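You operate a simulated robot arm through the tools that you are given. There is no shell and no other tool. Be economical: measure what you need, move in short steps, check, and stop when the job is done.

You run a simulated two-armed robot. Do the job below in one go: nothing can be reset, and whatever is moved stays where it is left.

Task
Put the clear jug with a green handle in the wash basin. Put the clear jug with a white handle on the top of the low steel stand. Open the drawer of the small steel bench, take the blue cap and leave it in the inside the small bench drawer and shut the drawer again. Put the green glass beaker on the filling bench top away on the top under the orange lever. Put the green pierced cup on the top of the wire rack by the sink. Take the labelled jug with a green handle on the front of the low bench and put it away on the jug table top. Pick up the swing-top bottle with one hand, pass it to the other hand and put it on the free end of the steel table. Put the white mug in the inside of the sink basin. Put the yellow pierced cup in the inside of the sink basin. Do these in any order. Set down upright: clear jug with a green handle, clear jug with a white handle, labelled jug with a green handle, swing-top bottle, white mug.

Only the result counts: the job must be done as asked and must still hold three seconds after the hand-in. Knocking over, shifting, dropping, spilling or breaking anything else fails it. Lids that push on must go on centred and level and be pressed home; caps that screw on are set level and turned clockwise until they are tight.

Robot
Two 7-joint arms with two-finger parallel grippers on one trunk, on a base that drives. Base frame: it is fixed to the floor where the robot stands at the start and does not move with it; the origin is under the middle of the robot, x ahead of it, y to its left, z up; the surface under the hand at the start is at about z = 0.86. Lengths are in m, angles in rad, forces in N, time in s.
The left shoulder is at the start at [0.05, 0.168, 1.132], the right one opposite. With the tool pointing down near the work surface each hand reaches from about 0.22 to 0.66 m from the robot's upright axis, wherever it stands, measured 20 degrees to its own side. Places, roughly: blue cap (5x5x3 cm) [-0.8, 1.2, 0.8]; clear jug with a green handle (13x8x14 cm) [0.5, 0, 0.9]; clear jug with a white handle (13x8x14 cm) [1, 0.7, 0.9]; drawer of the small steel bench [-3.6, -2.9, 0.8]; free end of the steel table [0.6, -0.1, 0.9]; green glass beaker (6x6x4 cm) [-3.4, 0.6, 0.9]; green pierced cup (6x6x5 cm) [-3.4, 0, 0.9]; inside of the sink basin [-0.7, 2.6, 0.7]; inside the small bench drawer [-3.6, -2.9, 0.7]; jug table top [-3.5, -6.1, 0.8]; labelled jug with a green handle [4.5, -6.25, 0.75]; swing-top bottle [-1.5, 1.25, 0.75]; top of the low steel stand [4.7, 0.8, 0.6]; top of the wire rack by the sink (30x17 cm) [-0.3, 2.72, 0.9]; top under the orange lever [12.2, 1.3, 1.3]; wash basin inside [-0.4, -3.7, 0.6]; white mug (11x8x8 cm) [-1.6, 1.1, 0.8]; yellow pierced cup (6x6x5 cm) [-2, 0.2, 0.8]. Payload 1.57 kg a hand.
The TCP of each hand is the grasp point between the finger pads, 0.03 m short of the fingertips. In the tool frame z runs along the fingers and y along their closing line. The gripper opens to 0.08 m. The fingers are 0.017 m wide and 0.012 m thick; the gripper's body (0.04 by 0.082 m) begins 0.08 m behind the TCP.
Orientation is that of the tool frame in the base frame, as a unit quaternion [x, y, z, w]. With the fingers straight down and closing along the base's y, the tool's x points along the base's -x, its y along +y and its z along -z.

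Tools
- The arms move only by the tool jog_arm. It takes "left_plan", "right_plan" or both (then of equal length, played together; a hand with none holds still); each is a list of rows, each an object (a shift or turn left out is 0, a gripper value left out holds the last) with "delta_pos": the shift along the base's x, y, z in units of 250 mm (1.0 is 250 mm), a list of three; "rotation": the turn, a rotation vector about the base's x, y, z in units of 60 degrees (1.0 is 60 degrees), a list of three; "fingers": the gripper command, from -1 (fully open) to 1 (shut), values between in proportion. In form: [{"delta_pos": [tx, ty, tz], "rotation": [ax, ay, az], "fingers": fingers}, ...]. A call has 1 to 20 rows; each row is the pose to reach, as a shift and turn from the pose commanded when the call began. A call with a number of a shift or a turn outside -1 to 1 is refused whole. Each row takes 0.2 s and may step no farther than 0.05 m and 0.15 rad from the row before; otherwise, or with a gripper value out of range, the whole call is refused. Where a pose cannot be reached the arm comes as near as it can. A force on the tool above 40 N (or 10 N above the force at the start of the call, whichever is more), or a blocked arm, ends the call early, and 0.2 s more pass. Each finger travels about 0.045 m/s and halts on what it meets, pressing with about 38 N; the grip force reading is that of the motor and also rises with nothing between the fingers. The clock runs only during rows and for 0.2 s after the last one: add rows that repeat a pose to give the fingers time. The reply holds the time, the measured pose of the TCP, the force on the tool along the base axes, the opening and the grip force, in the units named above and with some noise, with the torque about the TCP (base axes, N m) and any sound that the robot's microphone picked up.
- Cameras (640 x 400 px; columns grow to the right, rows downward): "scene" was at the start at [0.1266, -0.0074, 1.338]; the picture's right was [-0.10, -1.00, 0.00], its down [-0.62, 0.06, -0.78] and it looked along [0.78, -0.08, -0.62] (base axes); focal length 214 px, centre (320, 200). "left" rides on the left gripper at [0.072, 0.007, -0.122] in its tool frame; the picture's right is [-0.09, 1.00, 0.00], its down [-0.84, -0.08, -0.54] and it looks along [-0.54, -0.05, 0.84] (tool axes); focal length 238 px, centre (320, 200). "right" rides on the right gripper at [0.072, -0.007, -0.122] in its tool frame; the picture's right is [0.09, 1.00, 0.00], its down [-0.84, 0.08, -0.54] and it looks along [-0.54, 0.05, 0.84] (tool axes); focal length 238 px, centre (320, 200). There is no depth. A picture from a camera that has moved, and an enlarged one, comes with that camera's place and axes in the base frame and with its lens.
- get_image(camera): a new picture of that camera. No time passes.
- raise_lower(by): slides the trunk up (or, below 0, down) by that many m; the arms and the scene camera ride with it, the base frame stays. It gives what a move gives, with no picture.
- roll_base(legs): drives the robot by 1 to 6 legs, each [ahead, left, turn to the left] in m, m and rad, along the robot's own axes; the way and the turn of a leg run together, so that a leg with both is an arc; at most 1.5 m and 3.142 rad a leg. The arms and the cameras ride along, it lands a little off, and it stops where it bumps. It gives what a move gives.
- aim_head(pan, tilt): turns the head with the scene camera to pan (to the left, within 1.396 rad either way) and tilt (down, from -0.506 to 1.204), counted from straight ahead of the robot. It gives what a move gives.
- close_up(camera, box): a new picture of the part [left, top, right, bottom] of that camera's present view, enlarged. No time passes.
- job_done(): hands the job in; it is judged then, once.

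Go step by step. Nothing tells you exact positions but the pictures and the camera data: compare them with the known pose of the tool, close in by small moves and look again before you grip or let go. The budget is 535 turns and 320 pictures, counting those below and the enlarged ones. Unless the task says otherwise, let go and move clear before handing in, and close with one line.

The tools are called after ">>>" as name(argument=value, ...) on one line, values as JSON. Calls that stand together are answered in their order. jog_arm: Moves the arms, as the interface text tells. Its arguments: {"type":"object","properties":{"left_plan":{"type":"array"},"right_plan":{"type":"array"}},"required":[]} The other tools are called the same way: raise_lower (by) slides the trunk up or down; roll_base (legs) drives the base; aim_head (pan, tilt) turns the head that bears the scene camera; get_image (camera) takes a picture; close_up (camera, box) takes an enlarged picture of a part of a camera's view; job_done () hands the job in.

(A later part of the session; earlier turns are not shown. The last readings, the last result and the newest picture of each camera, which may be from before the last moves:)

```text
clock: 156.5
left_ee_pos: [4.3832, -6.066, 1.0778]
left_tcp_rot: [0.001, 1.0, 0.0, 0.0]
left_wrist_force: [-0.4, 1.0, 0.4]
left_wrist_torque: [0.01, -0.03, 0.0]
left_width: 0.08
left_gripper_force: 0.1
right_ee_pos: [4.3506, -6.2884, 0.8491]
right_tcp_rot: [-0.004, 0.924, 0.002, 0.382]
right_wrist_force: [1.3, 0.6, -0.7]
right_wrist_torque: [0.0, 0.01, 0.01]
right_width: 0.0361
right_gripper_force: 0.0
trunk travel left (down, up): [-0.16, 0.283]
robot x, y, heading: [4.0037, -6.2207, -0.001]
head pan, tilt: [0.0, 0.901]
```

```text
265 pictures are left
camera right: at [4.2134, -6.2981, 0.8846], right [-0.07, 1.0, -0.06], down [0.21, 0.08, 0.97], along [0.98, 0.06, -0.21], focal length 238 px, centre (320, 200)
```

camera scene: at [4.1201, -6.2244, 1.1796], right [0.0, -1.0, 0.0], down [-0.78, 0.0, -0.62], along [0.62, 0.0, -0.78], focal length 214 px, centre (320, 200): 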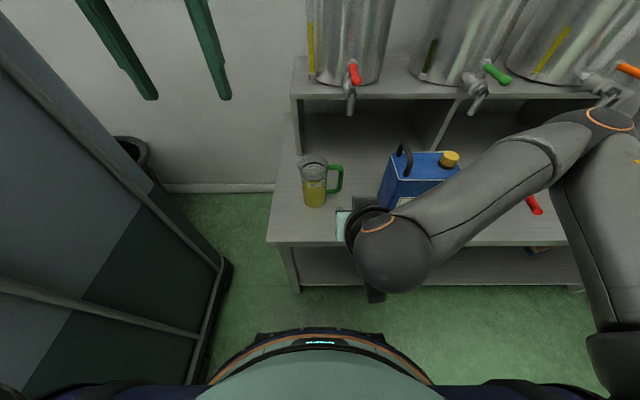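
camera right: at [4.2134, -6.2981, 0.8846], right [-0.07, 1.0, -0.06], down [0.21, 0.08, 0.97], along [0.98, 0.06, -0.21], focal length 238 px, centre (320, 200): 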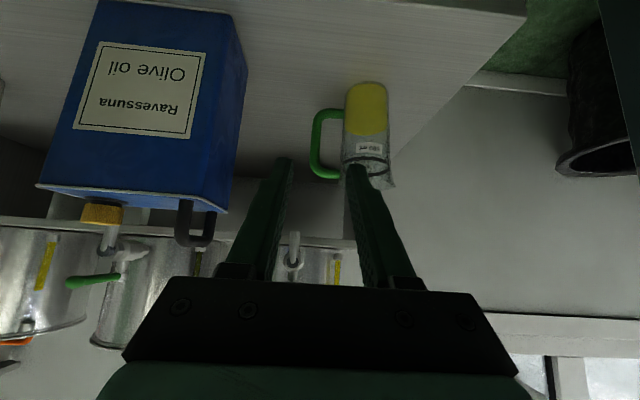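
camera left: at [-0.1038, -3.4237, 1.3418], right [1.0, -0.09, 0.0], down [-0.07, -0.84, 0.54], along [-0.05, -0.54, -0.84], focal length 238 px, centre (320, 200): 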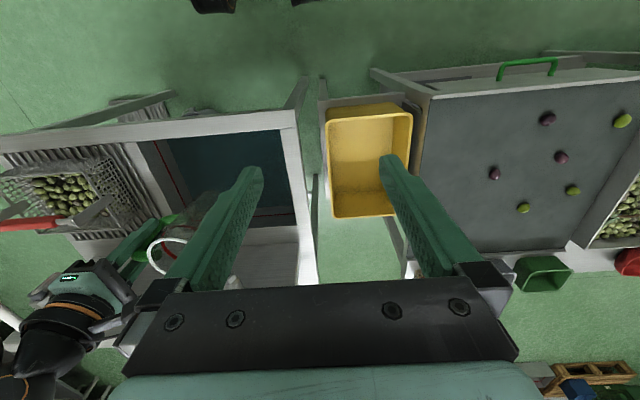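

The right forearm would pass low over the oil can, so I'll do the drag with the left hand instead. I move the right hand up and out of the way and shift the robot to the right.

>>> jog_arm(right_plan=[{"delta_pos": [-0.1, 0, 0.15]}, {"delta_pos": [-0.2, -0.1, 0.3]}, {"delta_pos": [-0.2, -0.25, 0.4]}, {"delta_pos": [-0.2, -0.4, 0.5]}, {"delta_pos": [-0.2, -0.55, 0.6]}, {"delta_pos": [-0.2, -0.55, 0.6]}])

>>> roll_base(legs=[[0, -0.15, 0]])

>>> jog_arm(left_plan=[{"delta_pos": [-0.1, 0, 0], "rotation": [0, -0.14, 0], "fingers": 0.1}, {"delta_pos": [-0.2, 0, 0], "rotation": [0, -0.28, 0]}, {"delta_pos": [-0.2, 0, -0.1], "rotation": [0, -0.42, 0]}, {"delta_pos": [-0.2, -0.05, -0.2], "rotation": [0, -0.56, 0]}, {"delta_pos": [-0.2, -0.1, -0.3], "rotation": [0, -0.7, 0]}, {"delta_pos": [-0.2, -0.2, -0.45], "rotation": [0, -0.75, 0]}, {"delta_pos": [-0.2, -0.27, -0.6], "rotation": [0, -0.75, 0]}, {"delta_pos": [-0.2, -0.27, -0.6], "rotation": [0, -0.75, 0]}])

>>> get_image(camera="scene")

>>> get_image(camera="left")

```text
refused: row 2 steps farther than a row can; nothing moved
```

```text
clock: 158.5
left_ee_pos: [4.3817, -6.2114, 1.0776]
left_tcp_rot: [-0.001, 1.0, -0.001, -0.001]
left_wrist_force: [0.0, 0.6, -0.1]
left_wrist_torque: [-0.01, 0.01, 0.02]
left_width: 0.08
left_gripper_force: 0.1
right_ee_pos: [4.3502, -6.4354, 0.8485]
right_tcp_rot: [-0.006, 0.924, 0.003, 0.382]
right_wrist_force: [-0.5, 0.1, 0.0]
right_wrist_torque: [0.0, -0.01, -0.01]
right_width: 0.0361
right_gripper_force: 0.0
trunk travel left (down, up): [-0.16, 0.283]
robot x, y, heading: [4.0028, -6.3689, -0.002]
head pan, tilt: [0.0, 0.901]
```

```text
clock: 160.3
left_ee_pos: [4.3385, -6.2863, 0.9282]
left_tcp_rot: [-0.002, 0.924, 0.0, 0.382]
left_wrist_force: [0.3, 0.2, -0.7]
left_wrist_torque: [0.02, 0.0, 0.0]
left_width: 0.036
left_gripper_force: 0.1
left hand out of reach, approached as far as the arm can: row 7, 8
right_ee_pos: [4.3514, -6.434, 0.8487]
right_tcp_rot: [-0.005, 0.924, 0.002, 0.382]
right_wrist_force: [-0.9, 0.5, -0.8]
right_wrist_torque: [0.02, 0.02, -0.01]
right_width: 0.0358
right_gripper_force: 0.0
trunk travel left (down, up): [-0.16, 0.283]
robot x, y, heading: [4.0015, -6.3741, 0.002]
head pan, tilt: [0.0, 0.901]
```

```text
264 pictures are left
camera scene: at [4.1201, -6.3716, 1.1795], right [0.0, -1.0, 0.0], down [-0.78, 0.0, -0.62], along [0.62, 0.0, -0.78], focal length 214 px, centre (320, 200)
```

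scene: 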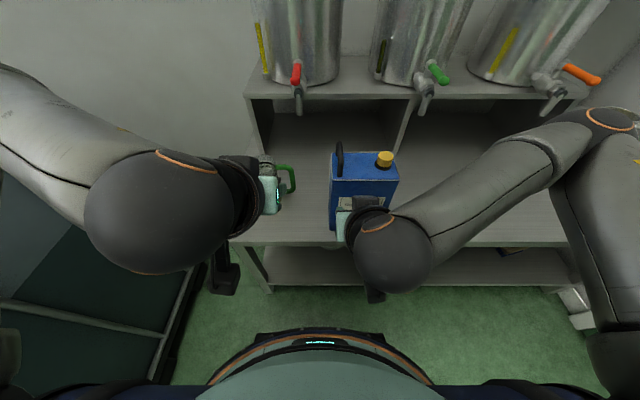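

```text
263 pictures are left
camera left: at [4.2016, -6.2803, 0.9661], right [0.06, 1.0, 0.06], down [0.21, -0.07, 0.97], along [0.98, -0.05, -0.21], focal length 238 px, centre (320, 200)
```

left: 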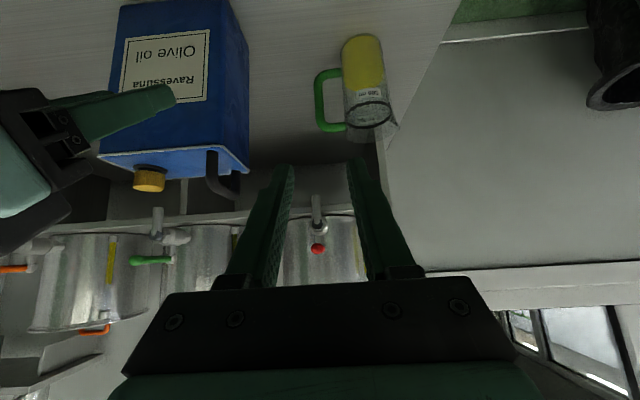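

The right-hand step was refused (row too long); nothing touched. I move the right hand clear with shorter rows.

>>> jog_arm(right_plan=[{"delta_pos": [-0.1, 0, 0.15]}, {"delta_pos": [-0.18, -0.08, 0.28]}, {"delta_pos": [-0.18, -0.2, 0.38]}, {"delta_pos": [-0.18, -0.33, 0.48]}, {"delta_pos": [-0.18, -0.45, 0.55]}, {"delta_pos": [-0.18, -0.45, 0.55]}])

```text
clock: 161.7
left_ee_pos: [4.338, -6.2862, 0.9291]
left_tcp_rot: [-0.001, 0.924, -0.001, 0.381]
left_wrist_force: [0.2, 0.6, 1.2]
left_wrist_torque: [0.02, 0.01, -0.02]
left_width: 0.0364
left_gripper_force: 0.0
right_ee_pos: [4.3195, -6.5354, 1.0127]
right_tcp_rot: [-0.005, 0.925, 0.003, 0.381]
right_wrist_force: [0.2, 0.3, 1.2]
right_wrist_torque: [-0.01, -0.02, 0.03]
right_width: 0.0357
right_gripper_force: 0.2
right hand out of reach, approached as far as the arm can: row 1, 2, 3, 4, 5, 6
trunk travel left (down, up): [-0.16, 0.283]
robot x, y, heading: [4.0023, -6.3721, 0.002]
head pan, tilt: [0.0, 0.901]
```

Now the left hand advances along its pointing line toward the handle, stopping short to look.

>>> jog_arm(left_plan=[{"delta_pos": [0.14, 0, -0.13]}, {"delta_pos": [0.28, 0, -0.26]}, {"delta_pos": [0.42, 0, -0.39]}, {"delta_pos": [0.56, 0, -0.52]}, {"delta_pos": [0.66, 0, -0.62]}, {"delta_pos": [0.66, 0, -0.62]}])

>>> get_image(camera="left")

>>> close_up(camera="scene", box=[200, 120, 360, 245])

```text
clock: 163.1
left_ee_pos: [4.5059, -6.2852, 0.7772]
left_tcp_rot: [-0.001, 0.924, -0.001, 0.383]
left_wrist_force: [-0.4, -0.3, -0.8]
left_wrist_torque: [-0.02, 0.03, -0.01]
left_width: 0.0357
left_gripper_force: 0.0
right_ee_pos: [4.3206, -6.5348, 1.0122]
right_tcp_rot: [-0.005, 0.924, 0.003, 0.382]
right_wrist_force: [0.3, 0.1, 0.3]
right_wrist_torque: [0.01, 0.01, 0.05]
right_width: 0.0361
right_gripper_force: 0.1
trunk travel left (down, up): [-0.16, 0.283]
robot x, y, heading: [4.0013, -6.373, -0.0]
head pan, tilt: [0.0, 0.901]
```

```text
262 pictures are left
camera left: at [4.3688, -6.2792, 0.8134], right [0.06, 1.0, 0.06], down [0.21, -0.07, 0.97], along [0.98, -0.05, -0.21], focal length 238 px, centre (320, 200)
```

left: 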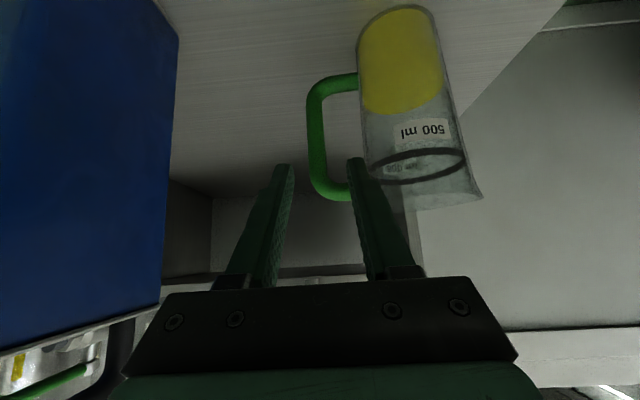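

```text
3.20 times, centred on (280, 182) of scene
camera zoom: at [4.1201, -6.3715, 1.1795], right [0.0, -1.0, 0.0], down [-0.78, 0.0, -0.62], along [0.62, 0.0, -0.78], focal length 686 px, centre (448, 256)
```

zoom: 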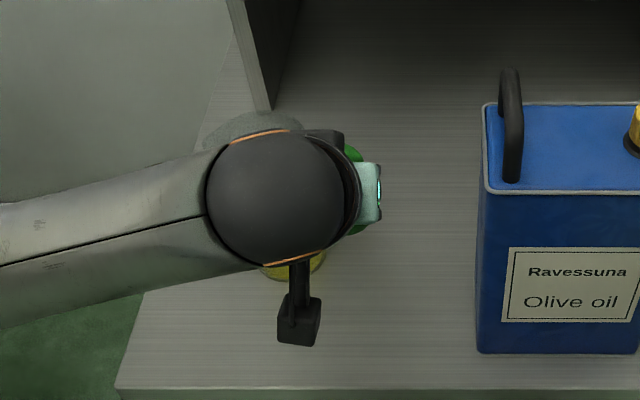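

The bar lies at about y≈-6.291, the loop spans z 0.65–0.77. I advance onto it and close.

>>> jog_arm(left_plan=[{"delta_pos": [0.0, -0.024, 0]}, {"delta_pos": [0.09, -0.024, -0.09]}, {"delta_pos": [0.18, -0.024, -0.18]}, {"delta_pos": [0.25, -0.024, -0.27]}, {"delta_pos": [0.25, -0.024, -0.27]}])

>>> get_image(camera="left")

```text
clock: 164.3
left_ee_pos: [4.565, -6.2923, 0.7062]
left_tcp_rot: [-0.002, 0.924, 0.0, 0.382]
left_wrist_force: [-0.3, -0.6, 0.1]
left_wrist_torque: [0.03, 0.03, 0.0]
left_width: 0.036
left_gripper_force: 0.2
right_ee_pos: [4.3206, -6.5357, 1.0121]
right_tcp_rot: [-0.006, 0.925, 0.002, 0.381]
right_wrist_force: [-0.1, -0.8, -0.3]
right_wrist_torque: [0.01, -0.02, 0.0]
right_width: 0.0361
right_gripper_force: 0.0
trunk travel left (down, up): [-0.16, 0.283]
robot x, y, heading: [4.0035, -6.3741, 0.002]
head pan, tilt: [0.0, 0.901]
```

```text
260 pictures are left
camera left: at [4.4287, -6.2852, 0.7441], right [0.06, 1.0, 0.06], down [0.21, -0.07, 0.97], along [0.98, -0.05, -0.21], focal length 238 px, centre (320, 200)
```

left: 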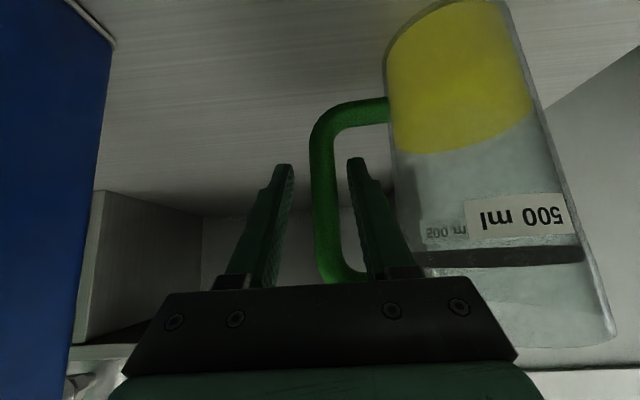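

The bar is between the fingers. I advance 1 cm, close gently, then test with the grip.

>>> jog_arm(left_plan=[{"delta_pos": [0.04, 0, 0]}, {"delta_pos": [0.04, 0, 0], "fingers": 1}, {"delta_pos": [0.04, 0, 0], "fingers": 1}, {"delta_pos": [0.04, 0, 0], "fingers": 1}, {"delta_pos": [0.04, 0, 0], "fingers": 1}])

>>> get_image(camera="left")

```text
clock: 165.5
left_ee_pos: [4.5754, -6.291, 0.7064]
left_tcp_rot: [-0.002, 0.924, 0.0, 0.382]
left_wrist_force: [-0.8, 0.6, 0.9]
left_wrist_torque: [0.19, 0.04, -0.03]
left_width: 0.0154
left_gripper_force: 31.5
right_ee_pos: [4.32, -6.5357, 1.013]
right_tcp_rot: [-0.006, 0.924, 0.003, 0.381]
right_wrist_force: [-1.0, -0.2, 0.0]
right_wrist_torque: [0.0, 0.0, -0.01]
right_width: 0.0362
right_gripper_force: 0.1
trunk travel left (down, up): [-0.16, 0.283]
robot x, y, heading: [4.0056, -6.3748, 0.003]
head pan, tilt: [0.0, 0.901]
```

```text
259 pictures are left
camera left: at [4.4384, -6.2848, 0.7447], right [0.06, 1.0, 0.06], down [0.21, -0.07, 0.98], along [0.98, -0.05, -0.21], focal length 238 px, centre (320, 200)
```

left: 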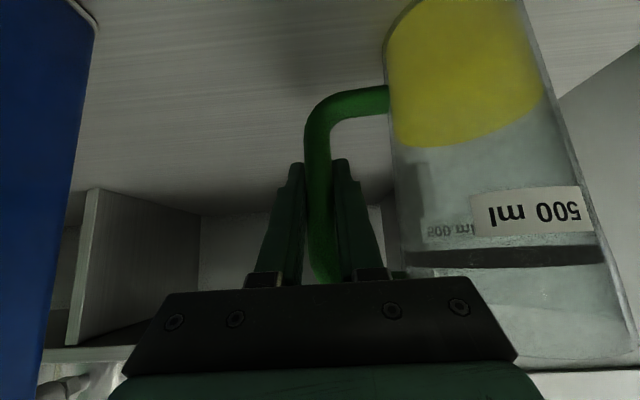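

Gripped. I test with a 1.5 cm lift to see whether it stays level.

>>> jog_arm(left_plan=[{"delta_pos": [0, 0, 0.03]}, {"delta_pos": [0, 0, 0.06]}, {"delta_pos": [0, 0, 0.06]}])

>>> get_image(camera="left")

```text
clock: 166.3
left_ee_pos: [4.575, -6.2905, 0.72]
left_tcp_rot: [-0.002, 0.924, -0.001, 0.382]
left_wrist_force: [0.2, 0.2, -2.8]
left_wrist_torque: [-0.18, -0.02, 0.01]
left_width: 0.015
left_gripper_force: 30.9
right_ee_pos: [4.3215, -6.5357, 1.0117]
right_tcp_rot: [-0.006, 0.924, 0.003, 0.382]
right_wrist_force: [-0.9, -0.5, -0.3]
right_wrist_torque: [0.01, -0.04, 0.02]
right_width: 0.0361
right_gripper_force: 0.1
trunk travel left (down, up): [-0.16, 0.283]
robot x, y, heading: [4.0011, -6.3716, -0.0]
head pan, tilt: [0.0, 0.901]
```

```text
258 pictures are left
camera left: at [4.4375, -6.2844, 0.7576], right [0.06, 1.0, 0.06], down [0.21, -0.07, 0.97], along [0.98, -0.05, -0.21], focal length 238 px, centre (320, 200)
```

left: 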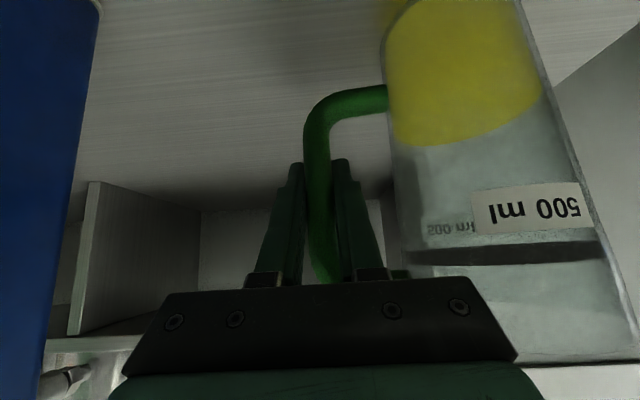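

It holds level (about 0.3 kg). I draw it back from the shelf, then up.

>>> jog_arm(left_plan=[{"delta_pos": [0, 0, 0.08]}, {"delta_pos": [-0.1, 0, 0.08]}, {"delta_pos": [-0.2, 0, 0.08]}, {"delta_pos": [-0.32, 0, 0.1]}, {"delta_pos": [-0.44, 0, 0.15]}, {"delta_pos": [-0.54, 0, 0.25]}, {"delta_pos": [-0.6, 0, 0.37]}, {"delta_pos": [-0.6, 0, 0.49]}, {"delta_pos": [-0.6, 0, 0.61]}, {"delta_pos": [-0.6, 0, 0.73]}, {"delta_pos": [-0.6, 0, 0.73]}])

>>> get_image(camera="scene")

```text
clock: 168.1
left_ee_pos: [4.4373, -6.2084, 0.8111]
left_tcp_rot: [0.003, 0.918, 0.151, 0.368]
left_wrist_force: [1.4, -0.9, -1.8]
left_wrist_torque: [-0.16, -0.04, 0.03]
left_width: 0.0152
left_gripper_force: 30.8
left hand out of reach, approached as far as the arm can: row 9
right_ee_pos: [4.3213, -6.5353, 1.0122]
right_tcp_rot: [-0.006, 0.924, 0.003, 0.381]
right_wrist_force: [-0.3, -0.3, 0.8]
right_wrist_torque: [0.05, 0.02, 0.02]
right_width: 0.036
right_gripper_force: 0.1
trunk travel left (down, up): [-0.16, 0.283]
robot x, y, heading: [4.0061, -6.3731, 0.003]
head pan, tilt: [0.0, 0.901]
stopped in row 9 (left hand): the arm was blocked; the commanded pose is now the measured one
```

```text
257 pictures are left
camera scene: at [4.1202, -6.3718, 1.1795], right [0.0, -1.0, 0.0], down [-0.78, 0.0, -0.62], along [0.62, 0.0, -0.78], focal length 214 px, centre (320, 200)
```

scene: 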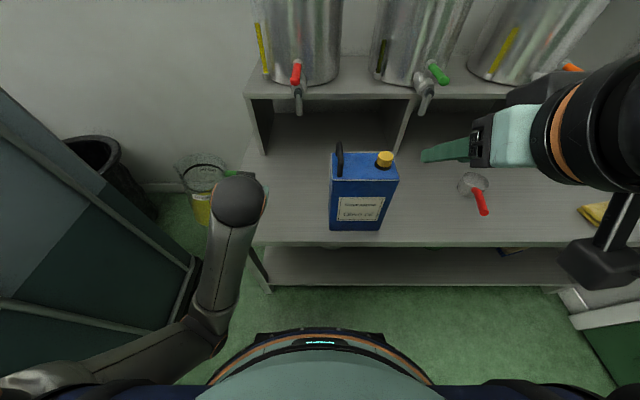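

The arm folded and stopped with the jug tilted about 16° (no spill visible). I look at the arm before correcting.

>>> aim_head(pan=0.5, tilt=1.1)

>>> get_image(camera="scene")

>>> get_image(camera="left")

```text
clock: 169.1
left_ee_pos: [4.4359, -6.2071, 0.8133]
left_tcp_rot: [0.002, 0.916, 0.15, 0.371]
left_wrist_force: [0.4, -0.9, -3.0]
left_wrist_torque: [-0.21, -0.03, -0.02]
left_width: 0.0154
left_gripper_force: 30.9
right_ee_pos: [4.3208, -6.5351, 1.0119]
right_tcp_rot: [-0.005, 0.925, 0.002, 0.381]
right_wrist_force: [0.2, 0.0, -1.1]
right_wrist_torque: [0.01, -0.01, -0.02]
right_width: 0.0361
right_gripper_force: 0.1
trunk travel left (down, up): [-0.16, 0.283]
robot x, y, heading: [4.0046, -6.3715, 0.0]
head pan, tilt: [0.499, 1.1]
```

```text
256 pictures are left
camera scene: at [4.1002, -6.3413, 1.1657], right [0.48, -0.88, 0.0], down [-0.78, -0.43, -0.45], along [0.4, 0.22, -0.89], focal length 214 px, centre (320, 200)
```

scene: 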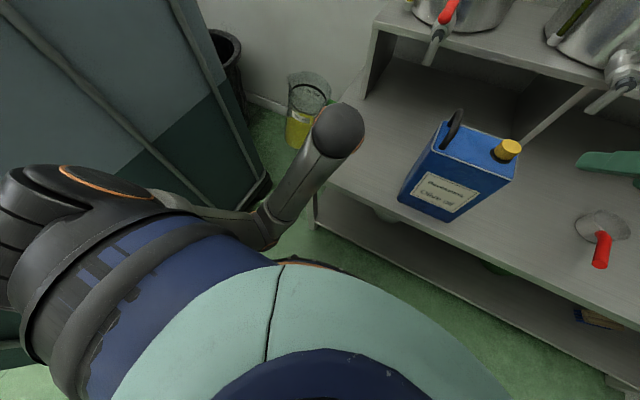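

```text
255 pictures are left
camera left: at [4.3, -6.2253, 0.8505], right [-0.04, 0.94, 0.34], down [0.25, -0.32, 0.92], along [0.97, 0.12, -0.22], focal length 238 px, centre (320, 200)
```

left: 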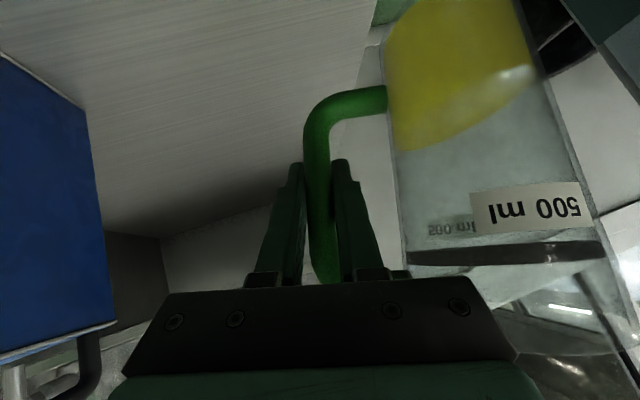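

I level the jug and move the hand forward again, out of the folded posture.

>>> jog_arm(left_plan=[{"delta_pos": [0.06, -0.04, 0], "rotation": [-0.06, -0.01, 0]}, {"delta_pos": [0.12, -0.08, 0], "rotation": [-0.13, -0.02, 0]}, {"delta_pos": [0.18, -0.12, 0], "rotation": [-0.2, -0.03, 0]}, {"delta_pos": [0.24, -0.16, 0], "rotation": [-0.268, -0.037, 0]}, {"delta_pos": [0.24, -0.16, 0], "rotation": [-0.268, -0.037, 0]}])

>>> get_image(camera="scene")

```text
clock: 170.0
left_ee_pos: [4.4739, -6.1891, 0.7711]
left_tcp_rot: [-0.037, 0.928, 0.121, 0.351]
left_wrist_force: [-1.1, 1.0, -2.7]
left_wrist_torque: [-0.16, -0.08, 0.0]
left_width: 0.015
left_gripper_force: 30.9
right_ee_pos: [4.3212, -6.5345, 1.0122]
right_tcp_rot: [-0.006, 0.924, 0.002, 0.381]
right_wrist_force: [0.1, -0.5, 0.4]
right_wrist_torque: [0.01, 0.0, 0.0]
right_width: 0.036
right_gripper_force: 0.1
trunk travel left (down, up): [-0.16, 0.283]
robot x, y, heading: [4.0016, -6.3714, 0.004]
head pan, tilt: [0.499, 1.1]
stopped in row 4 (left hand): the arm was blocked; the commanded pose is now the measured one
```

```text
254 pictures are left
camera scene: at [4.1001, -6.3413, 1.1657], right [0.48, -0.88, 0.0], down [-0.78, -0.43, -0.45], along [0.4, 0.22, -0.89], focal length 214 px, centre (320, 200)
```

scene: 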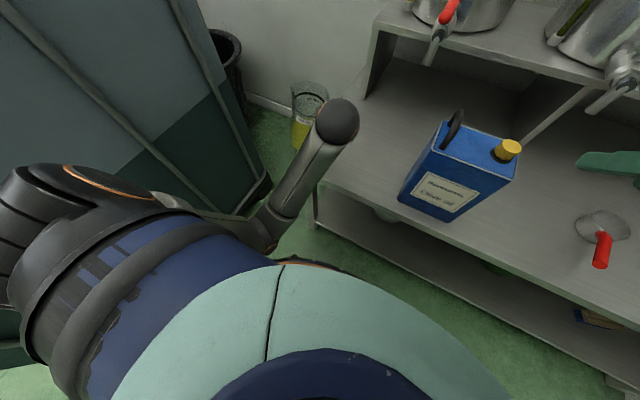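

Still blocked near the chest, tilt now about 12°. I unfold by moving the hand forward and up without turning.

>>> jog_arm(left_plan=[{"delta_pos": [0.08, 0, 0.02]}, {"delta_pos": [0.16, 0, 0.04]}, {"delta_pos": [0.24, 0, 0.08]}, {"delta_pos": [0.32, 0, 0.12]}])

>>> get_image(camera="scene")

```text
clock: 170.8
left_ee_pos: [4.4872, -6.1661, 0.7066]
left_tcp_rot: [-0.028, 0.951, 0.151, 0.268]
left_wrist_force: [-0.3, -0.1, -2.1]
left_wrist_torque: [-0.19, -0.06, 0.0]
left_width: 0.015
left_gripper_force: 30.9
right_ee_pos: [4.3224, -6.5344, 1.013]
right_tcp_rot: [-0.007, 0.924, 0.004, 0.381]
right_wrist_force: [0.0, 0.1, 0.0]
right_wrist_torque: [0.01, 0.03, 0.0]
right_width: 0.0361
right_gripper_force: 0.1
trunk travel left (down, up): [-0.16, 0.283]
robot x, y, heading: [4.0038, -6.372, 0.003]
head pan, tilt: [0.499, 1.1]
stopped in row 3 (left hand): the arm was blocked; the commanded pose is now the measured one
```

```text
253 pictures are left
camera scene: at [4.1, -6.3413, 1.1657], right [0.48, -0.88, 0.0], down [-0.78, -0.43, -0.45], along [0.4, 0.22, -0.89], focal length 214 px, centre (320, 200)
```

scene: 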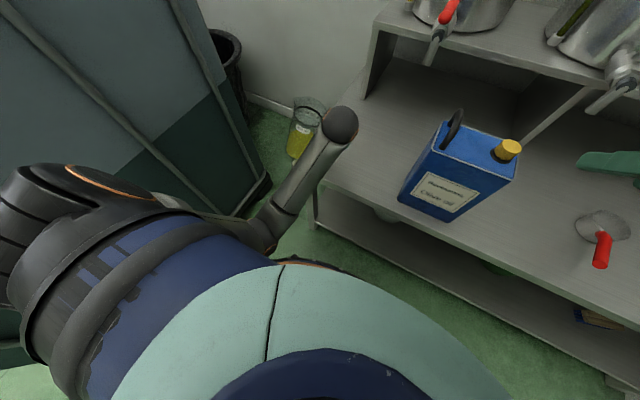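

It slides down instead, likely elbow against the body. I raise the trunk to gain room and check.

>>> raise_lower(by=0.2)

>>> get_image(camera="scene")

>>> get_image(camera="right")

```text
clock: 172.9
left_ee_pos: [4.4875, -6.1675, 0.9061]
left_tcp_rot: [-0.027, 0.95, 0.152, 0.27]
left_wrist_force: [0.0, 0.1, -2.2]
left_wrist_torque: [-0.17, -0.04, 0.01]
left_width: 0.015
left_gripper_force: 31.0
right_ee_pos: [4.3208, -6.5349, 1.2129]
right_tcp_rot: [-0.006, 0.924, 0.002, 0.382]
right_wrist_force: [0.6, -0.5, 0.0]
right_wrist_torque: [0.03, -0.02, -0.04]
right_width: 0.0362
right_gripper_force: 0.0
trunk travel left (down, up): [-0.36, 0.083]
robot x, y, heading: [4.0052, -6.3703, 0.005]
head pan, tilt: [0.499, 1.1]
```

```text
252 pictures are left
camera scene: at [4.1003, -6.3412, 1.3656], right [0.48, -0.88, 0.0], down [-0.78, -0.43, -0.45], along [0.4, 0.22, -0.89], focal length 214 px, centre (320, 200)
```

scene: 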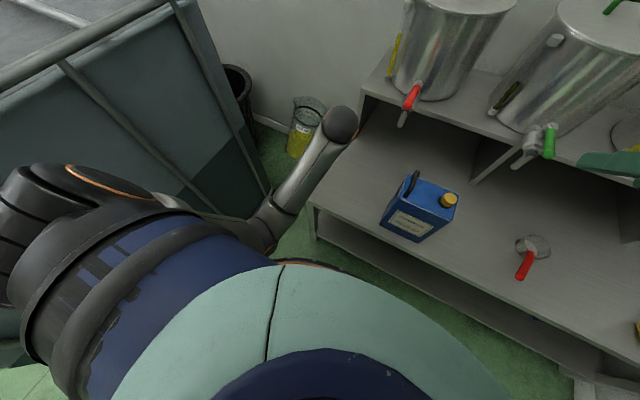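

```text
251 pictures are left
camera right: at [4.1849, -6.545, 1.249], right [-0.08, 0.99, -0.07], down [0.21, 0.08, 0.97], along [0.97, 0.06, -0.22], focal length 238 px, centre (320, 200)
```

right: 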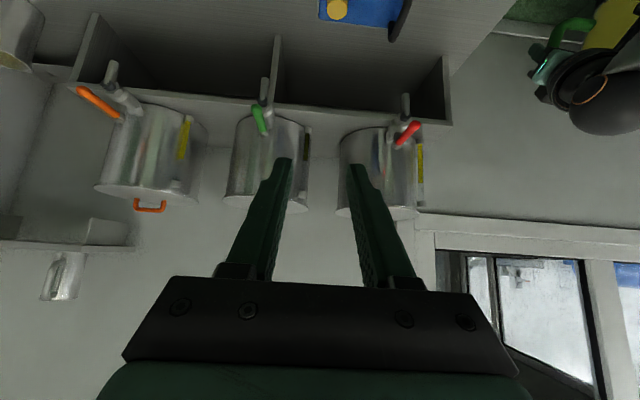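

The elbow rests against the torso. I back the robot away from the bench for free space before unfolding.

>>> roll_base(legs=[[-0.6, 0, 0]])

>>> jog_arm(left_plan=[{"delta_pos": [0.05, 0.05, 0]}, {"delta_pos": [0.1, 0.1, 0]}, {"delta_pos": [0.15, 0.2, 0]}, {"delta_pos": [0.2, 0.3, 0]}])

>>> get_image(camera="scene")

```text
clock: 176.3
left_ee_pos: [3.8792, -6.1654, 0.906]
left_tcp_rot: [-0.035, 0.95, 0.155, 0.268]
left_wrist_force: [1.2, -0.9, -2.5]
left_wrist_torque: [-0.18, -0.05, 0.01]
left_width: 0.0153
left_gripper_force: 31.3
right_ee_pos: [3.7203, -6.5361, 1.2125]
right_tcp_rot: [-0.013, 0.925, 0.005, 0.381]
right_wrist_force: [-1.0, 0.0, 0.2]
right_wrist_torque: [0.02, -0.01, 0.03]
right_width: 0.0359
right_gripper_force: 0.0
trunk travel left (down, up): [-0.36, 0.083]
robot x, y, heading: [3.396, -6.381, 0.017]
head pan, tilt: [0.499, 1.1]
```

```text
clock: 177.3
left_ee_pos: [3.9287, -6.0892, 0.9078]
left_tcp_rot: [-0.034, 0.95, 0.152, 0.269]
left_wrist_force: [0.1, 0.7, -3.3]
left_wrist_torque: [-0.2, -0.05, -0.02]
left_width: 0.0153
left_gripper_force: 31.0
right_ee_pos: [3.7203, -6.5361, 1.213]
right_tcp_rot: [-0.013, 0.925, 0.005, 0.381]
right_wrist_force: [-0.5, -0.8, -0.5]
right_wrist_torque: [-0.01, 0.01, 0.01]
right_width: 0.0357
right_gripper_force: 0.1
trunk travel left (down, up): [-0.36, 0.083]
robot x, y, heading: [3.3958, -6.3814, 0.016]
head pan, tilt: [0.499, 1.1]
```

```text
250 pictures are left
camera scene: at [3.496, -6.3452, 1.3656], right [0.49, -0.87, 0.0], down [-0.78, -0.44, -0.45], along [0.39, 0.22, -0.89], focal length 214 px, centre (320, 200)
```

scene: 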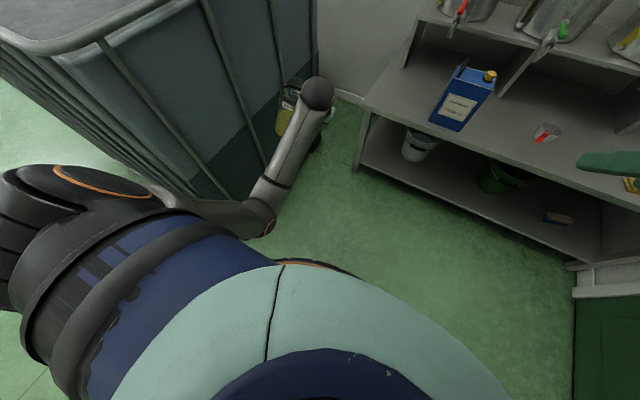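

Freed. Now I level the jug while moving slightly forward.

>>> jog_arm(left_plan=[{"delta_pos": [0.06, 0, 0], "rotation": [-0.06, -0.06, 0]}, {"delta_pos": [0.12, 0, 0.02], "rotation": [-0.12, -0.12, 0]}, {"delta_pos": [0.18, 0, 0.04], "rotation": [-0.18, -0.18, 0]}, {"delta_pos": [0.24, 0, 0.06], "rotation": [-0.234, -0.243, 0]}, {"delta_pos": [0.24, 0, 0.06], "rotation": [-0.234, -0.243, 0]}])

>>> aim_head(pan=0.4, tilt=0.7)

>>> get_image(camera="scene")

```text
clock: 178.6
left_ee_pos: [3.9915, -6.0903, 0.9211]
left_tcp_rot: [-0.087, 0.92, 0.03, 0.381]
left_wrist_force: [-0.4, -0.3, -3.2]
left_wrist_torque: [-0.16, -0.04, -0.01]
left_width: 0.0155
left_gripper_force: 30.8
right_ee_pos: [3.718, -6.5363, 1.2115]
right_tcp_rot: [-0.013, 0.924, 0.005, 0.382]
right_wrist_force: [-0.5, 0.8, 0.0]
right_wrist_torque: [0.02, 0.01, 0.01]
right_width: 0.036
right_gripper_force: 0.1
trunk travel left (down, up): [-0.36, 0.083]
robot x, y, heading: [3.3991, -6.3781, 0.018]
head pan, tilt: [0.499, 1.1]
```

```text
clock: 179.4
left_ee_pos: [3.9906, -6.0906, 0.9211]
left_tcp_rot: [-0.087, 0.921, 0.031, 0.379]
left_wrist_force: [-1.0, -0.3, -3.8]
left_wrist_torque: [-0.15, -0.07, -0.01]
left_width: 0.0151
left_gripper_force: 31.3
right_ee_pos: [3.7193, -6.5354, 1.2133]
right_tcp_rot: [-0.013, 0.924, 0.006, 0.381]
right_wrist_force: [0.5, 0.1, 0.0]
right_wrist_torque: [0.02, -0.03, -0.01]
right_width: 0.0363
right_gripper_force: 0.0
trunk travel left (down, up): [-0.36, 0.083]
robot x, y, heading: [3.3985, -6.378, 0.019]
head pan, tilt: [0.4, 0.7]
```

```text
249 pictures are left
camera scene: at [3.5185, -6.3422, 1.3956], right [0.41, -0.91, 0.0], down [-0.59, -0.26, -0.76], along [0.7, 0.31, -0.64], focal length 214 px, centre (320, 200)
```

scene: 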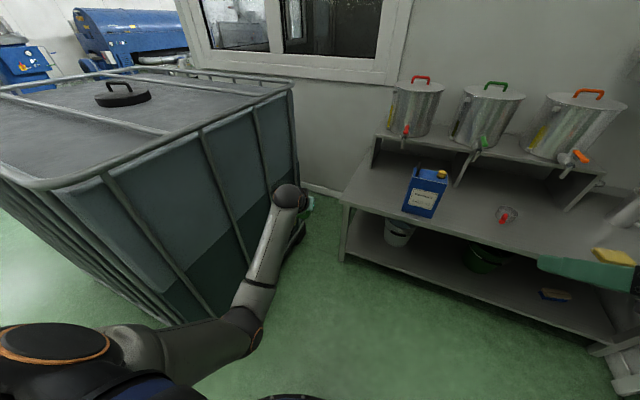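

The jug is level again and the floor shows no oil. I reverse away to open space, then turn to the west.

>>> roll_base(legs=[[-0.8, 0.3, 0], [-0.3, 0.3, 0], [0, 0, 1.57], [0, 0, 1.55]])

>>> aim_head(pan=0.0, tilt=0.4)

>>> get_image(camera="scene")

```text
clock: 194.5
left_ee_pos: [1.6995, -6.0818, 0.9214]
left_tcp_rot: [0.92, 0.088, -0.38, 0.032]
left_wrist_force: [0.4, 0.6, -2.9]
left_wrist_torque: [0.14, 0.03, -0.01]
left_width: 0.0154
left_gripper_force: 31.0
right_ee_pos: [1.9668, -5.6342, 1.2116]
right_tcp_rot: [0.924, 0.015, -0.381, 0.006]
right_wrist_force: [-0.3, -0.1, 0.1]
right_wrist_torque: [-0.02, 0.01, -0.01]
right_width: 0.0358
right_gripper_force: 0.1
trunk travel left (down, up): [-0.36, 0.083]
robot x, y, heading: [2.2872, -5.7899, -3.115]
head pan, tilt: [0.4, 0.7]
```

```text
clock: 195.4
left_ee_pos: [1.6987, -6.0813, 0.9213]
left_tcp_rot: [0.92, 0.088, -0.38, 0.032]
left_wrist_force: [0.4, 0.0, -2.6]
left_wrist_torque: [0.17, 0.07, -0.01]
left_width: 0.0151
left_gripper_force: 31.1
right_ee_pos: [1.9674, -5.6342, 1.2116]
right_tcp_rot: [0.925, 0.015, -0.381, 0.006]
right_wrist_force: [-0.8, -0.3, 0.4]
right_wrist_torque: [0.01, 0.02, -0.01]
right_width: 0.0359
right_gripper_force: 0.1
trunk travel left (down, up): [-0.36, 0.083]
robot x, y, heading: [2.2906, -5.7912, -3.121]
head pan, tilt: [0.0, 0.4]
```

```text
248 pictures are left
camera scene: at [2.1562, -5.7924, 1.4224], right [-0.02, 1.0, 0.0], down [0.39, 0.01, -0.92], along [-0.92, -0.02, -0.39], focal length 214 px, centre (320, 200)
```

scene: 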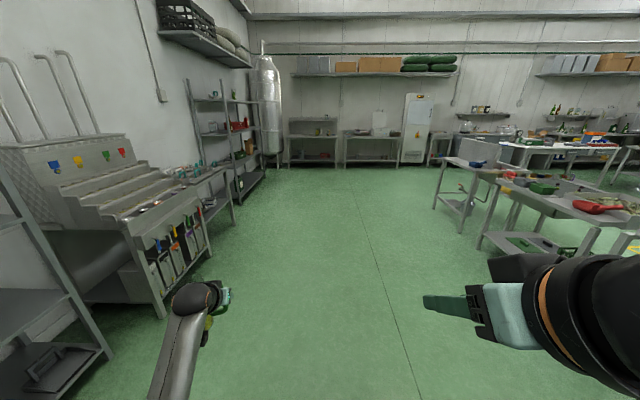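

The path west is clear; the jug table is straight ahead at the far wall. I drive along it.

>>> roll_base(legs=[[1.5, -0.1, -0.02], [1.5, 0, 0], [1.2, 0, 0]])

>>> get_image(camera="scene")

```text
refused: leg 1 is longer than a leg can be; nothing moved
```

```text
247 pictures are left
camera scene: at [2.1562, -5.7924, 1.4224], right [-0.02, 1.0, 0.0], down [0.39, 0.01, -0.92], along [-0.92, -0.02, -0.39], focal length 214 px, centre (320, 200)
```

scene: 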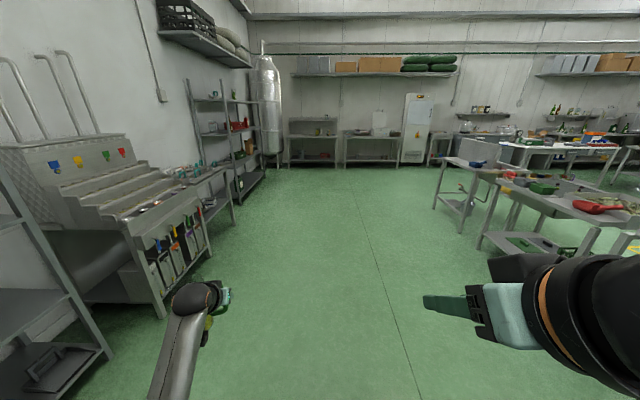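

The leg was a touch too long; I resend with shorter ones.

>>> roll_base(legs=[[1.4, -0.1, -0.02], [1.5, 0, 0], [1.3, 0, 0]])

>>> get_image(camera="scene")

```text
clock: 215.5
left_ee_pos: [-2.4646, -6.2363, 0.9213]
left_tcp_rot: [0.917, 0.116, -0.379, 0.043]
left_wrist_force: [0.3, 0.2, -2.1]
left_wrist_torque: [0.13, 0.07, 0.01]
left_width: 0.0151
left_gripper_force: 31.1
right_ee_pos: [-2.2241, -5.7746, 1.2129]
right_tcp_rot: [0.923, 0.043, -0.381, 0.018]
right_wrist_force: [1.0, 0.0, 0.4]
right_wrist_torque: [-0.04, -0.02, -0.01]
right_width: 0.0362
right_gripper_force: 0.0
trunk travel left (down, up): [-0.36, 0.083]
robot x, y, heading: [-1.8916, -5.9101, -3.061]
head pan, tilt: [0.0, 0.4]
```

```text
246 pictures are left
camera scene: at [-2.0256, -5.9211, 1.4225], right [-0.08, 1.0, 0.0], down [0.39, 0.03, -0.92], along [-0.92, -0.08, -0.39], focal length 214 px, centre (320, 200)
```

scene: 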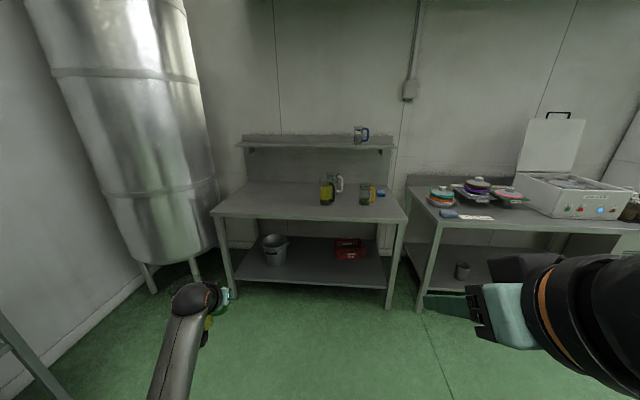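

The jug table's left half is free. I square up and drive closer.

>>> roll_base(legs=[[0, 0, -0.08], [0.8, 0.08, 0]])

>>> aim_head(pan=0.15, tilt=0.7)

>>> get_image(camera="scene")

>>> get_image(camera="left")

```text
clock: 220.2
left_ee_pos: [-3.2693, -6.2862, 0.9214]
left_tcp_rot: [0.921, 0.087, -0.379, 0.032]
left_wrist_force: [0.2, 0.1, -3.0]
left_wrist_torque: [0.16, 0.03, -0.01]
left_width: 0.0151
left_gripper_force: 31.1
right_ee_pos: [-2.9997, -5.8398, 1.2116]
right_tcp_rot: [0.925, 0.013, -0.381, 0.006]
right_wrist_force: [0.6, 0.4, -0.5]
right_wrist_torque: [-0.01, -0.01, 0.0]
right_width: 0.0358
right_gripper_force: 0.1
trunk travel left (down, up): [-0.36, 0.083]
robot x, y, heading: [-2.6782, -6.001, -3.128]
head pan, tilt: [0.0, 0.4]
```

```text
clock: 221.0
left_ee_pos: [-3.2698, -6.2857, 0.9209]
left_tcp_rot: [0.92, 0.087, -0.38, 0.032]
left_wrist_force: [0.0, -0.2, -2.1]
left_wrist_torque: [0.15, 0.04, -0.01]
left_width: 0.0151
left_gripper_force: 31.3
right_ee_pos: [-2.9988, -5.84, 1.2121]
right_tcp_rot: [0.925, 0.013, -0.381, 0.005]
right_wrist_force: [-0.2, 1.0, -0.6]
right_wrist_torque: [-0.02, 0.03, 0.03]
right_width: 0.036
right_gripper_force: 0.0
trunk travel left (down, up): [-0.36, 0.083]
robot x, y, heading: [-2.6785, -5.9973, -3.123]
head pan, tilt: [0.15, 0.7]
```

```text
245 pictures are left
camera scene: at [-2.8021, -6.0114, 1.3957], right [-0.17, 0.99, 0.0], down [0.63, 0.11, -0.77], along [-0.75, -0.13, -0.64], focal length 214 px, centre (320, 200)
```

scene: 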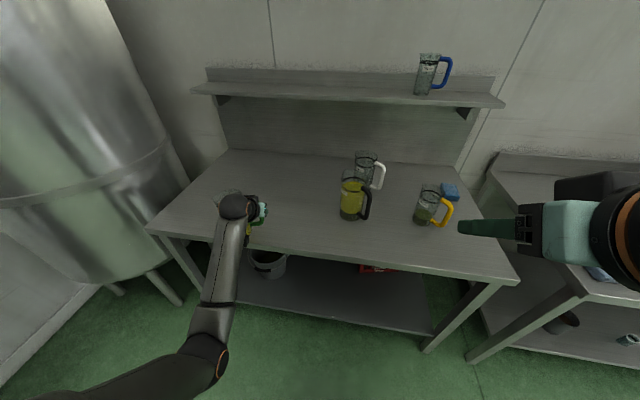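

```text
244 pictures are left
camera left: at [-3.1333, -6.2677, 0.9586], right [0.12, -0.99, 0.06], down [-0.22, 0.03, 0.97], along [-0.97, -0.13, -0.22], focal length 238 px, centre (320, 200)
```

left: 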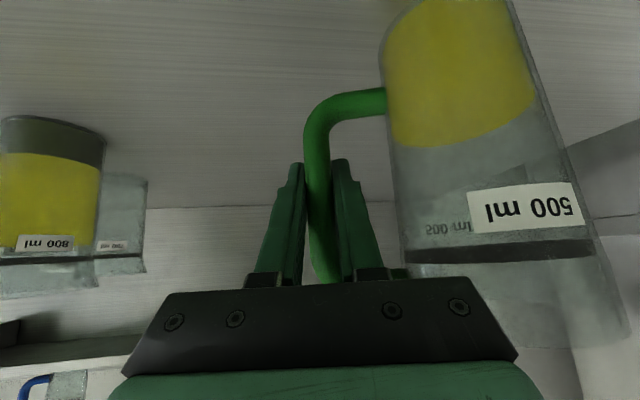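

The table top is at z≈0.81 with its front edge at x≈-3.21. I raise the jug slightly, drive 0.15 m ahead, then look.

>>> raise_lower(by=0.03)

>>> roll_base(legs=[[0.16, 0, 0]])

>>> get_image(camera="left")

>>> close_up(camera="scene", box=[140, 110, 400, 272])

```text
clock: 221.8
left_ee_pos: [-3.2693, -6.2857, 0.9515]
left_tcp_rot: [0.92, 0.087, -0.38, 0.032]
left_wrist_force: [0.8, -0.3, -2.1]
left_wrist_torque: [0.15, 0.07, 0.01]
left_width: 0.0153
left_gripper_force: 31.1
right_ee_pos: [-3.0002, -5.8408, 1.2428]
right_tcp_rot: [0.924, 0.013, -0.382, 0.006]
right_wrist_force: [-0.7, -0.5, -0.2]
right_wrist_torque: [0.01, -0.01, -0.01]
right_width: 0.0362
right_gripper_force: 0.0
trunk travel left (down, up): [-0.39, 0.053]
robot x, y, heading: [-2.6786, -5.9986, -3.122]
head pan, tilt: [0.15, 0.7]
```

```text
clock: 223.2
left_ee_pos: [-3.428, -6.2932, 0.95]
left_tcp_rot: [0.92, 0.09, -0.38, 0.033]
left_wrist_force: [-0.1, 0.2, -3.9]
left_wrist_torque: [0.16, 0.0, 0.02]
left_width: 0.0152
left_gripper_force: 31.0
right_ee_pos: [-3.1624, -5.8448, 1.2421]
right_tcp_rot: [0.925, 0.015, -0.381, 0.005]
right_wrist_force: [-1.4, 0.5, 0.8]
right_wrist_torque: [0.0, -0.02, 0.0]
right_width: 0.0362
right_gripper_force: 0.2
trunk travel left (down, up): [-0.39, 0.053]
robot x, y, heading: [-2.8422, -6.0035, -3.119]
head pan, tilt: [0.15, 0.7]
```

```text
243 pictures are left
camera left: at [-3.2925, -6.2742, 0.9883], right [0.13, -0.99, 0.06], down [-0.22, 0.03, 0.97], along [-0.97, -0.13, -0.22], focal length 238 px, centre (320, 200)
```

left: 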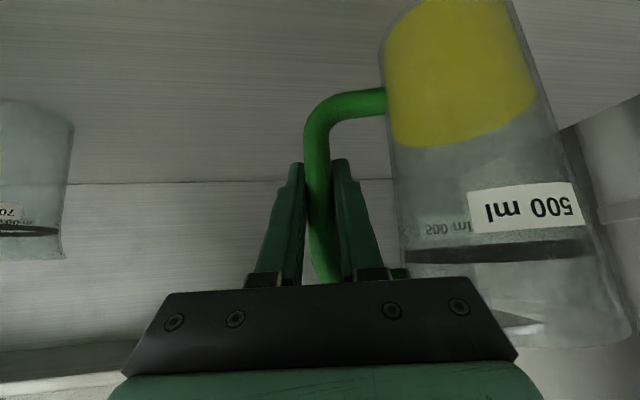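

```text
2.46 times, centred on (270, 191) of scene
camera zoom: at [-2.9633, -6.0157, 1.4255], right [-0.17, 0.98, 0.0], down [0.64, 0.11, -0.76], along [-0.75, -0.13, -0.65], focal length 528 px, centre (443, 222)
```

zoom: 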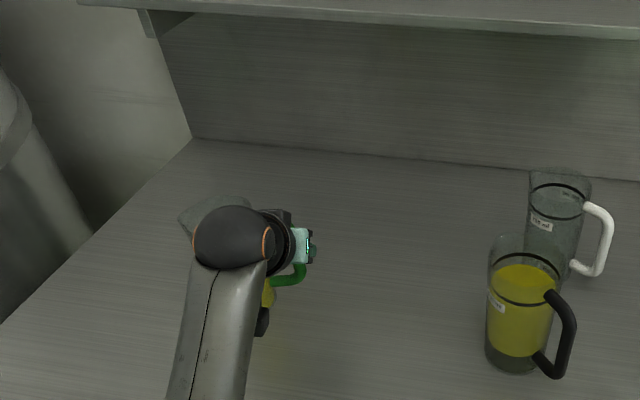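

The jug is above free table. I lower it in small steps watching the force.

>>> jog_arm(left_plan=[{"delta_pos": [0, 0, -0.05]}, {"delta_pos": [0, 0, -0.1]}, {"delta_pos": [0, 0, -0.15]}, {"delta_pos": [0, 0, -0.15]}])

>>> jog_arm(left_plan=[{"delta_pos": [0, 0, -0.03]}, {"delta_pos": [0, 0, -0.03]}])

```text
clock: 224.2
left_ee_pos: [-3.4285, -6.2942, 0.9136]
left_tcp_rot: [0.92, 0.091, -0.38, 0.033]
left_wrist_force: [0.5, 0.2, -2.8]
left_wrist_torque: [0.2, 0.08, -0.01]
left_width: 0.015
left_gripper_force: 30.6
right_ee_pos: [-3.1602, -5.845, 1.2424]
right_tcp_rot: [0.924, 0.017, -0.381, 0.007]
right_wrist_force: [0.2, -0.5, -0.5]
right_wrist_torque: [-0.01, 0.0, -0.03]
right_width: 0.0362
right_gripper_force: 0.0
trunk travel left (down, up): [-0.39, 0.053]
robot x, y, heading: [-2.8387, -5.9991, -3.117]
head pan, tilt: [0.15, 0.7]
```

```text
clock: 224.8
left_ee_pos: [-3.4283, -6.2947, 0.9068]
left_tcp_rot: [0.92, 0.091, -0.38, 0.033]
left_wrist_force: [0.0, -0.4, -2.0]
left_wrist_torque: [0.13, 0.07, -0.02]
left_width: 0.0153
left_gripper_force: 30.9
right_ee_pos: [-3.1607, -5.8449, 1.2433]
right_tcp_rot: [0.924, 0.016, -0.381, 0.007]
right_wrist_force: [-0.1, -0.1, -0.2]
right_wrist_torque: [0.02, 0.01, 0.01]
right_width: 0.0361
right_gripper_force: 0.0
trunk travel left (down, up): [-0.39, 0.053]
robot x, y, heading: [-2.8383, -6.0015, -3.118]
head pan, tilt: [0.15, 0.7]
```

>>> jog_arm(left_plan=[{"delta_pos": [0, 0, -0.03]}, {"delta_pos": [0, 0, -0.03]}])

>>> close_up(camera="scene", box=[180, 170, 300, 245])

```text
clock: 225.4
left_ee_pos: [-3.4279, -6.2957, 0.8994]
left_tcp_rot: [0.92, 0.091, -0.379, 0.033]
left_wrist_force: [0.4, 0.3, -3.0]
left_wrist_torque: [0.14, 0.06, -0.02]
left_width: 0.0153
left_gripper_force: 31.2
right_ee_pos: [-3.1611, -5.8453, 1.2419]
right_tcp_rot: [0.924, 0.016, -0.381, 0.006]
right_wrist_force: [-0.3, -0.3, -0.2]
right_wrist_torque: [-0.01, 0.0, 0.02]
right_width: 0.036
right_gripper_force: 0.1
trunk travel left (down, up): [-0.39, 0.053]
robot x, y, heading: [-2.8374, -5.9995, -3.12]
head pan, tilt: [0.15, 0.7]
```

```text
5.33 times, centred on (240, 208) of scene
camera zoom: at [-2.9624, -6.0157, 1.4256], right [-0.17, 0.98, 0.0], down [0.63, 0.11, -0.76], along [-0.75, -0.13, -0.64], focal length 1144 px, centre (747, 160)
```

zoom: 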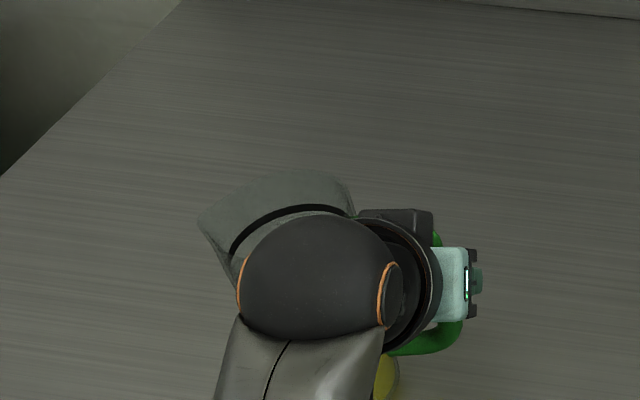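

No contact yet; I continue down in small steps.

>>> jog_arm(left_plan=[{"delta_pos": [0, 0, -0.025]}, {"delta_pos": [0, 0, -0.05]}, {"delta_pos": [0, 0, -0.05]}])

>>> jog_arm(left_plan=[{"delta_pos": [0, 0, -0.025]}, {"delta_pos": [0, 0, -0.025]}])

```text
clock: 226.2
left_ee_pos: [-3.4281, -6.2936, 0.8882]
left_tcp_rot: [0.919, 0.089, -0.382, 0.032]
left_wrist_force: [-1.9, 1.7, 6.3]
left_wrist_torque: [-0.23, -0.27, -0.01]
left_width: 0.0153
left_gripper_force: 31.0
right_ee_pos: [-3.1593, -5.8458, 1.2429]
right_tcp_rot: [0.924, 0.015, -0.382, 0.006]
right_wrist_force: [-1.3, 0.1, -0.3]
right_wrist_torque: [0.01, -0.03, -0.02]
right_width: 0.036
right_gripper_force: 0.0
trunk travel left (down, up): [-0.39, 0.053]
robot x, y, heading: [-2.8369, -5.9987, -3.113]
head pan, tilt: [0.15, 0.7]
```

```text
clock: 226.8
left_ee_pos: [-3.4293, -6.2912, 0.8866]
left_tcp_rot: [0.917, 0.089, -0.387, 0.032]
left_wrist_force: [-4.7, 5.8, 23.4]
left_wrist_torque: [-0.56, -0.38, 0.01]
left_width: 0.0156
left_gripper_force: 31.0
right_ee_pos: [-3.1593, -5.8449, 1.2427]
right_tcp_rot: [0.924, 0.017, -0.383, 0.008]
right_wrist_force: [-0.2, -0.4, 0.8]
right_wrist_torque: [0.0, 0.02, 0.01]
right_width: 0.036
right_gripper_force: 0.0
trunk travel left (down, up): [-0.39, 0.053]
robot x, y, heading: [-2.8434, -5.999, -3.118]
head pan, tilt: [0.15, 0.7]
```

Contact. I relax slightly, open partway (the inner finger is inside the loop), then retreat along the tool axis.

>>> jog_arm(left_plan=[{"delta_pos": [0, 0, 0.024]}, {"delta_pos": [0, 0, 0.024], "fingers": 0.1}, {"delta_pos": [0, 0, 0.024], "fingers": 0.1}, {"delta_pos": [0, 0, 0.024], "fingers": 0.1}, {"delta_pos": [0, 0, 0.024], "fingers": 0.1}])

>>> get_image(camera="left")

```text
clock: 228.0
left_ee_pos: [-3.4273, -6.2926, 0.887]
left_tcp_rot: [0.92, 0.089, -0.38, 0.031]
left_wrist_force: [0.4, 0.0, 0.0]
left_wrist_torque: [0.01, 0.02, -0.01]
left_width: 0.0362
left_gripper_force: 0.0
right_ee_pos: [-3.1609, -5.8455, 1.2423]
right_tcp_rot: [0.925, 0.016, -0.381, 0.006]
right_wrist_force: [1.0, -0.5, 0.9]
right_wrist_torque: [-0.01, 0.02, -0.01]
right_width: 0.0361
right_gripper_force: 0.0
trunk travel left (down, up): [-0.39, 0.053]
robot x, y, heading: [-2.8435, -6.0022, -3.12]
head pan, tilt: [0.15, 0.7]
```

```text
240 pictures are left
camera left: at [-3.292, -6.2743, 0.9239], right [0.13, -0.99, 0.06], down [-0.22, 0.03, 0.97], along [-0.97, -0.13, -0.22], focal length 238 px, centre (320, 200)
```

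left: 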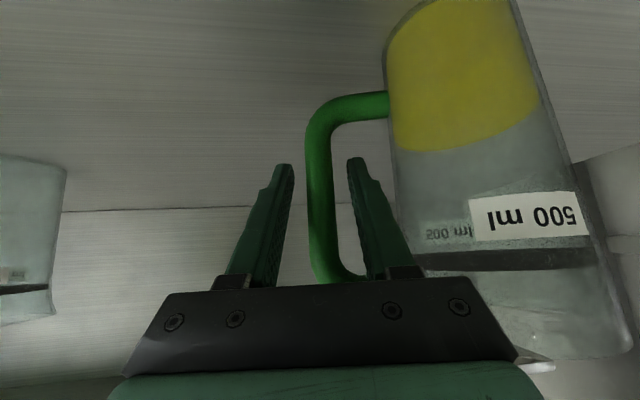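

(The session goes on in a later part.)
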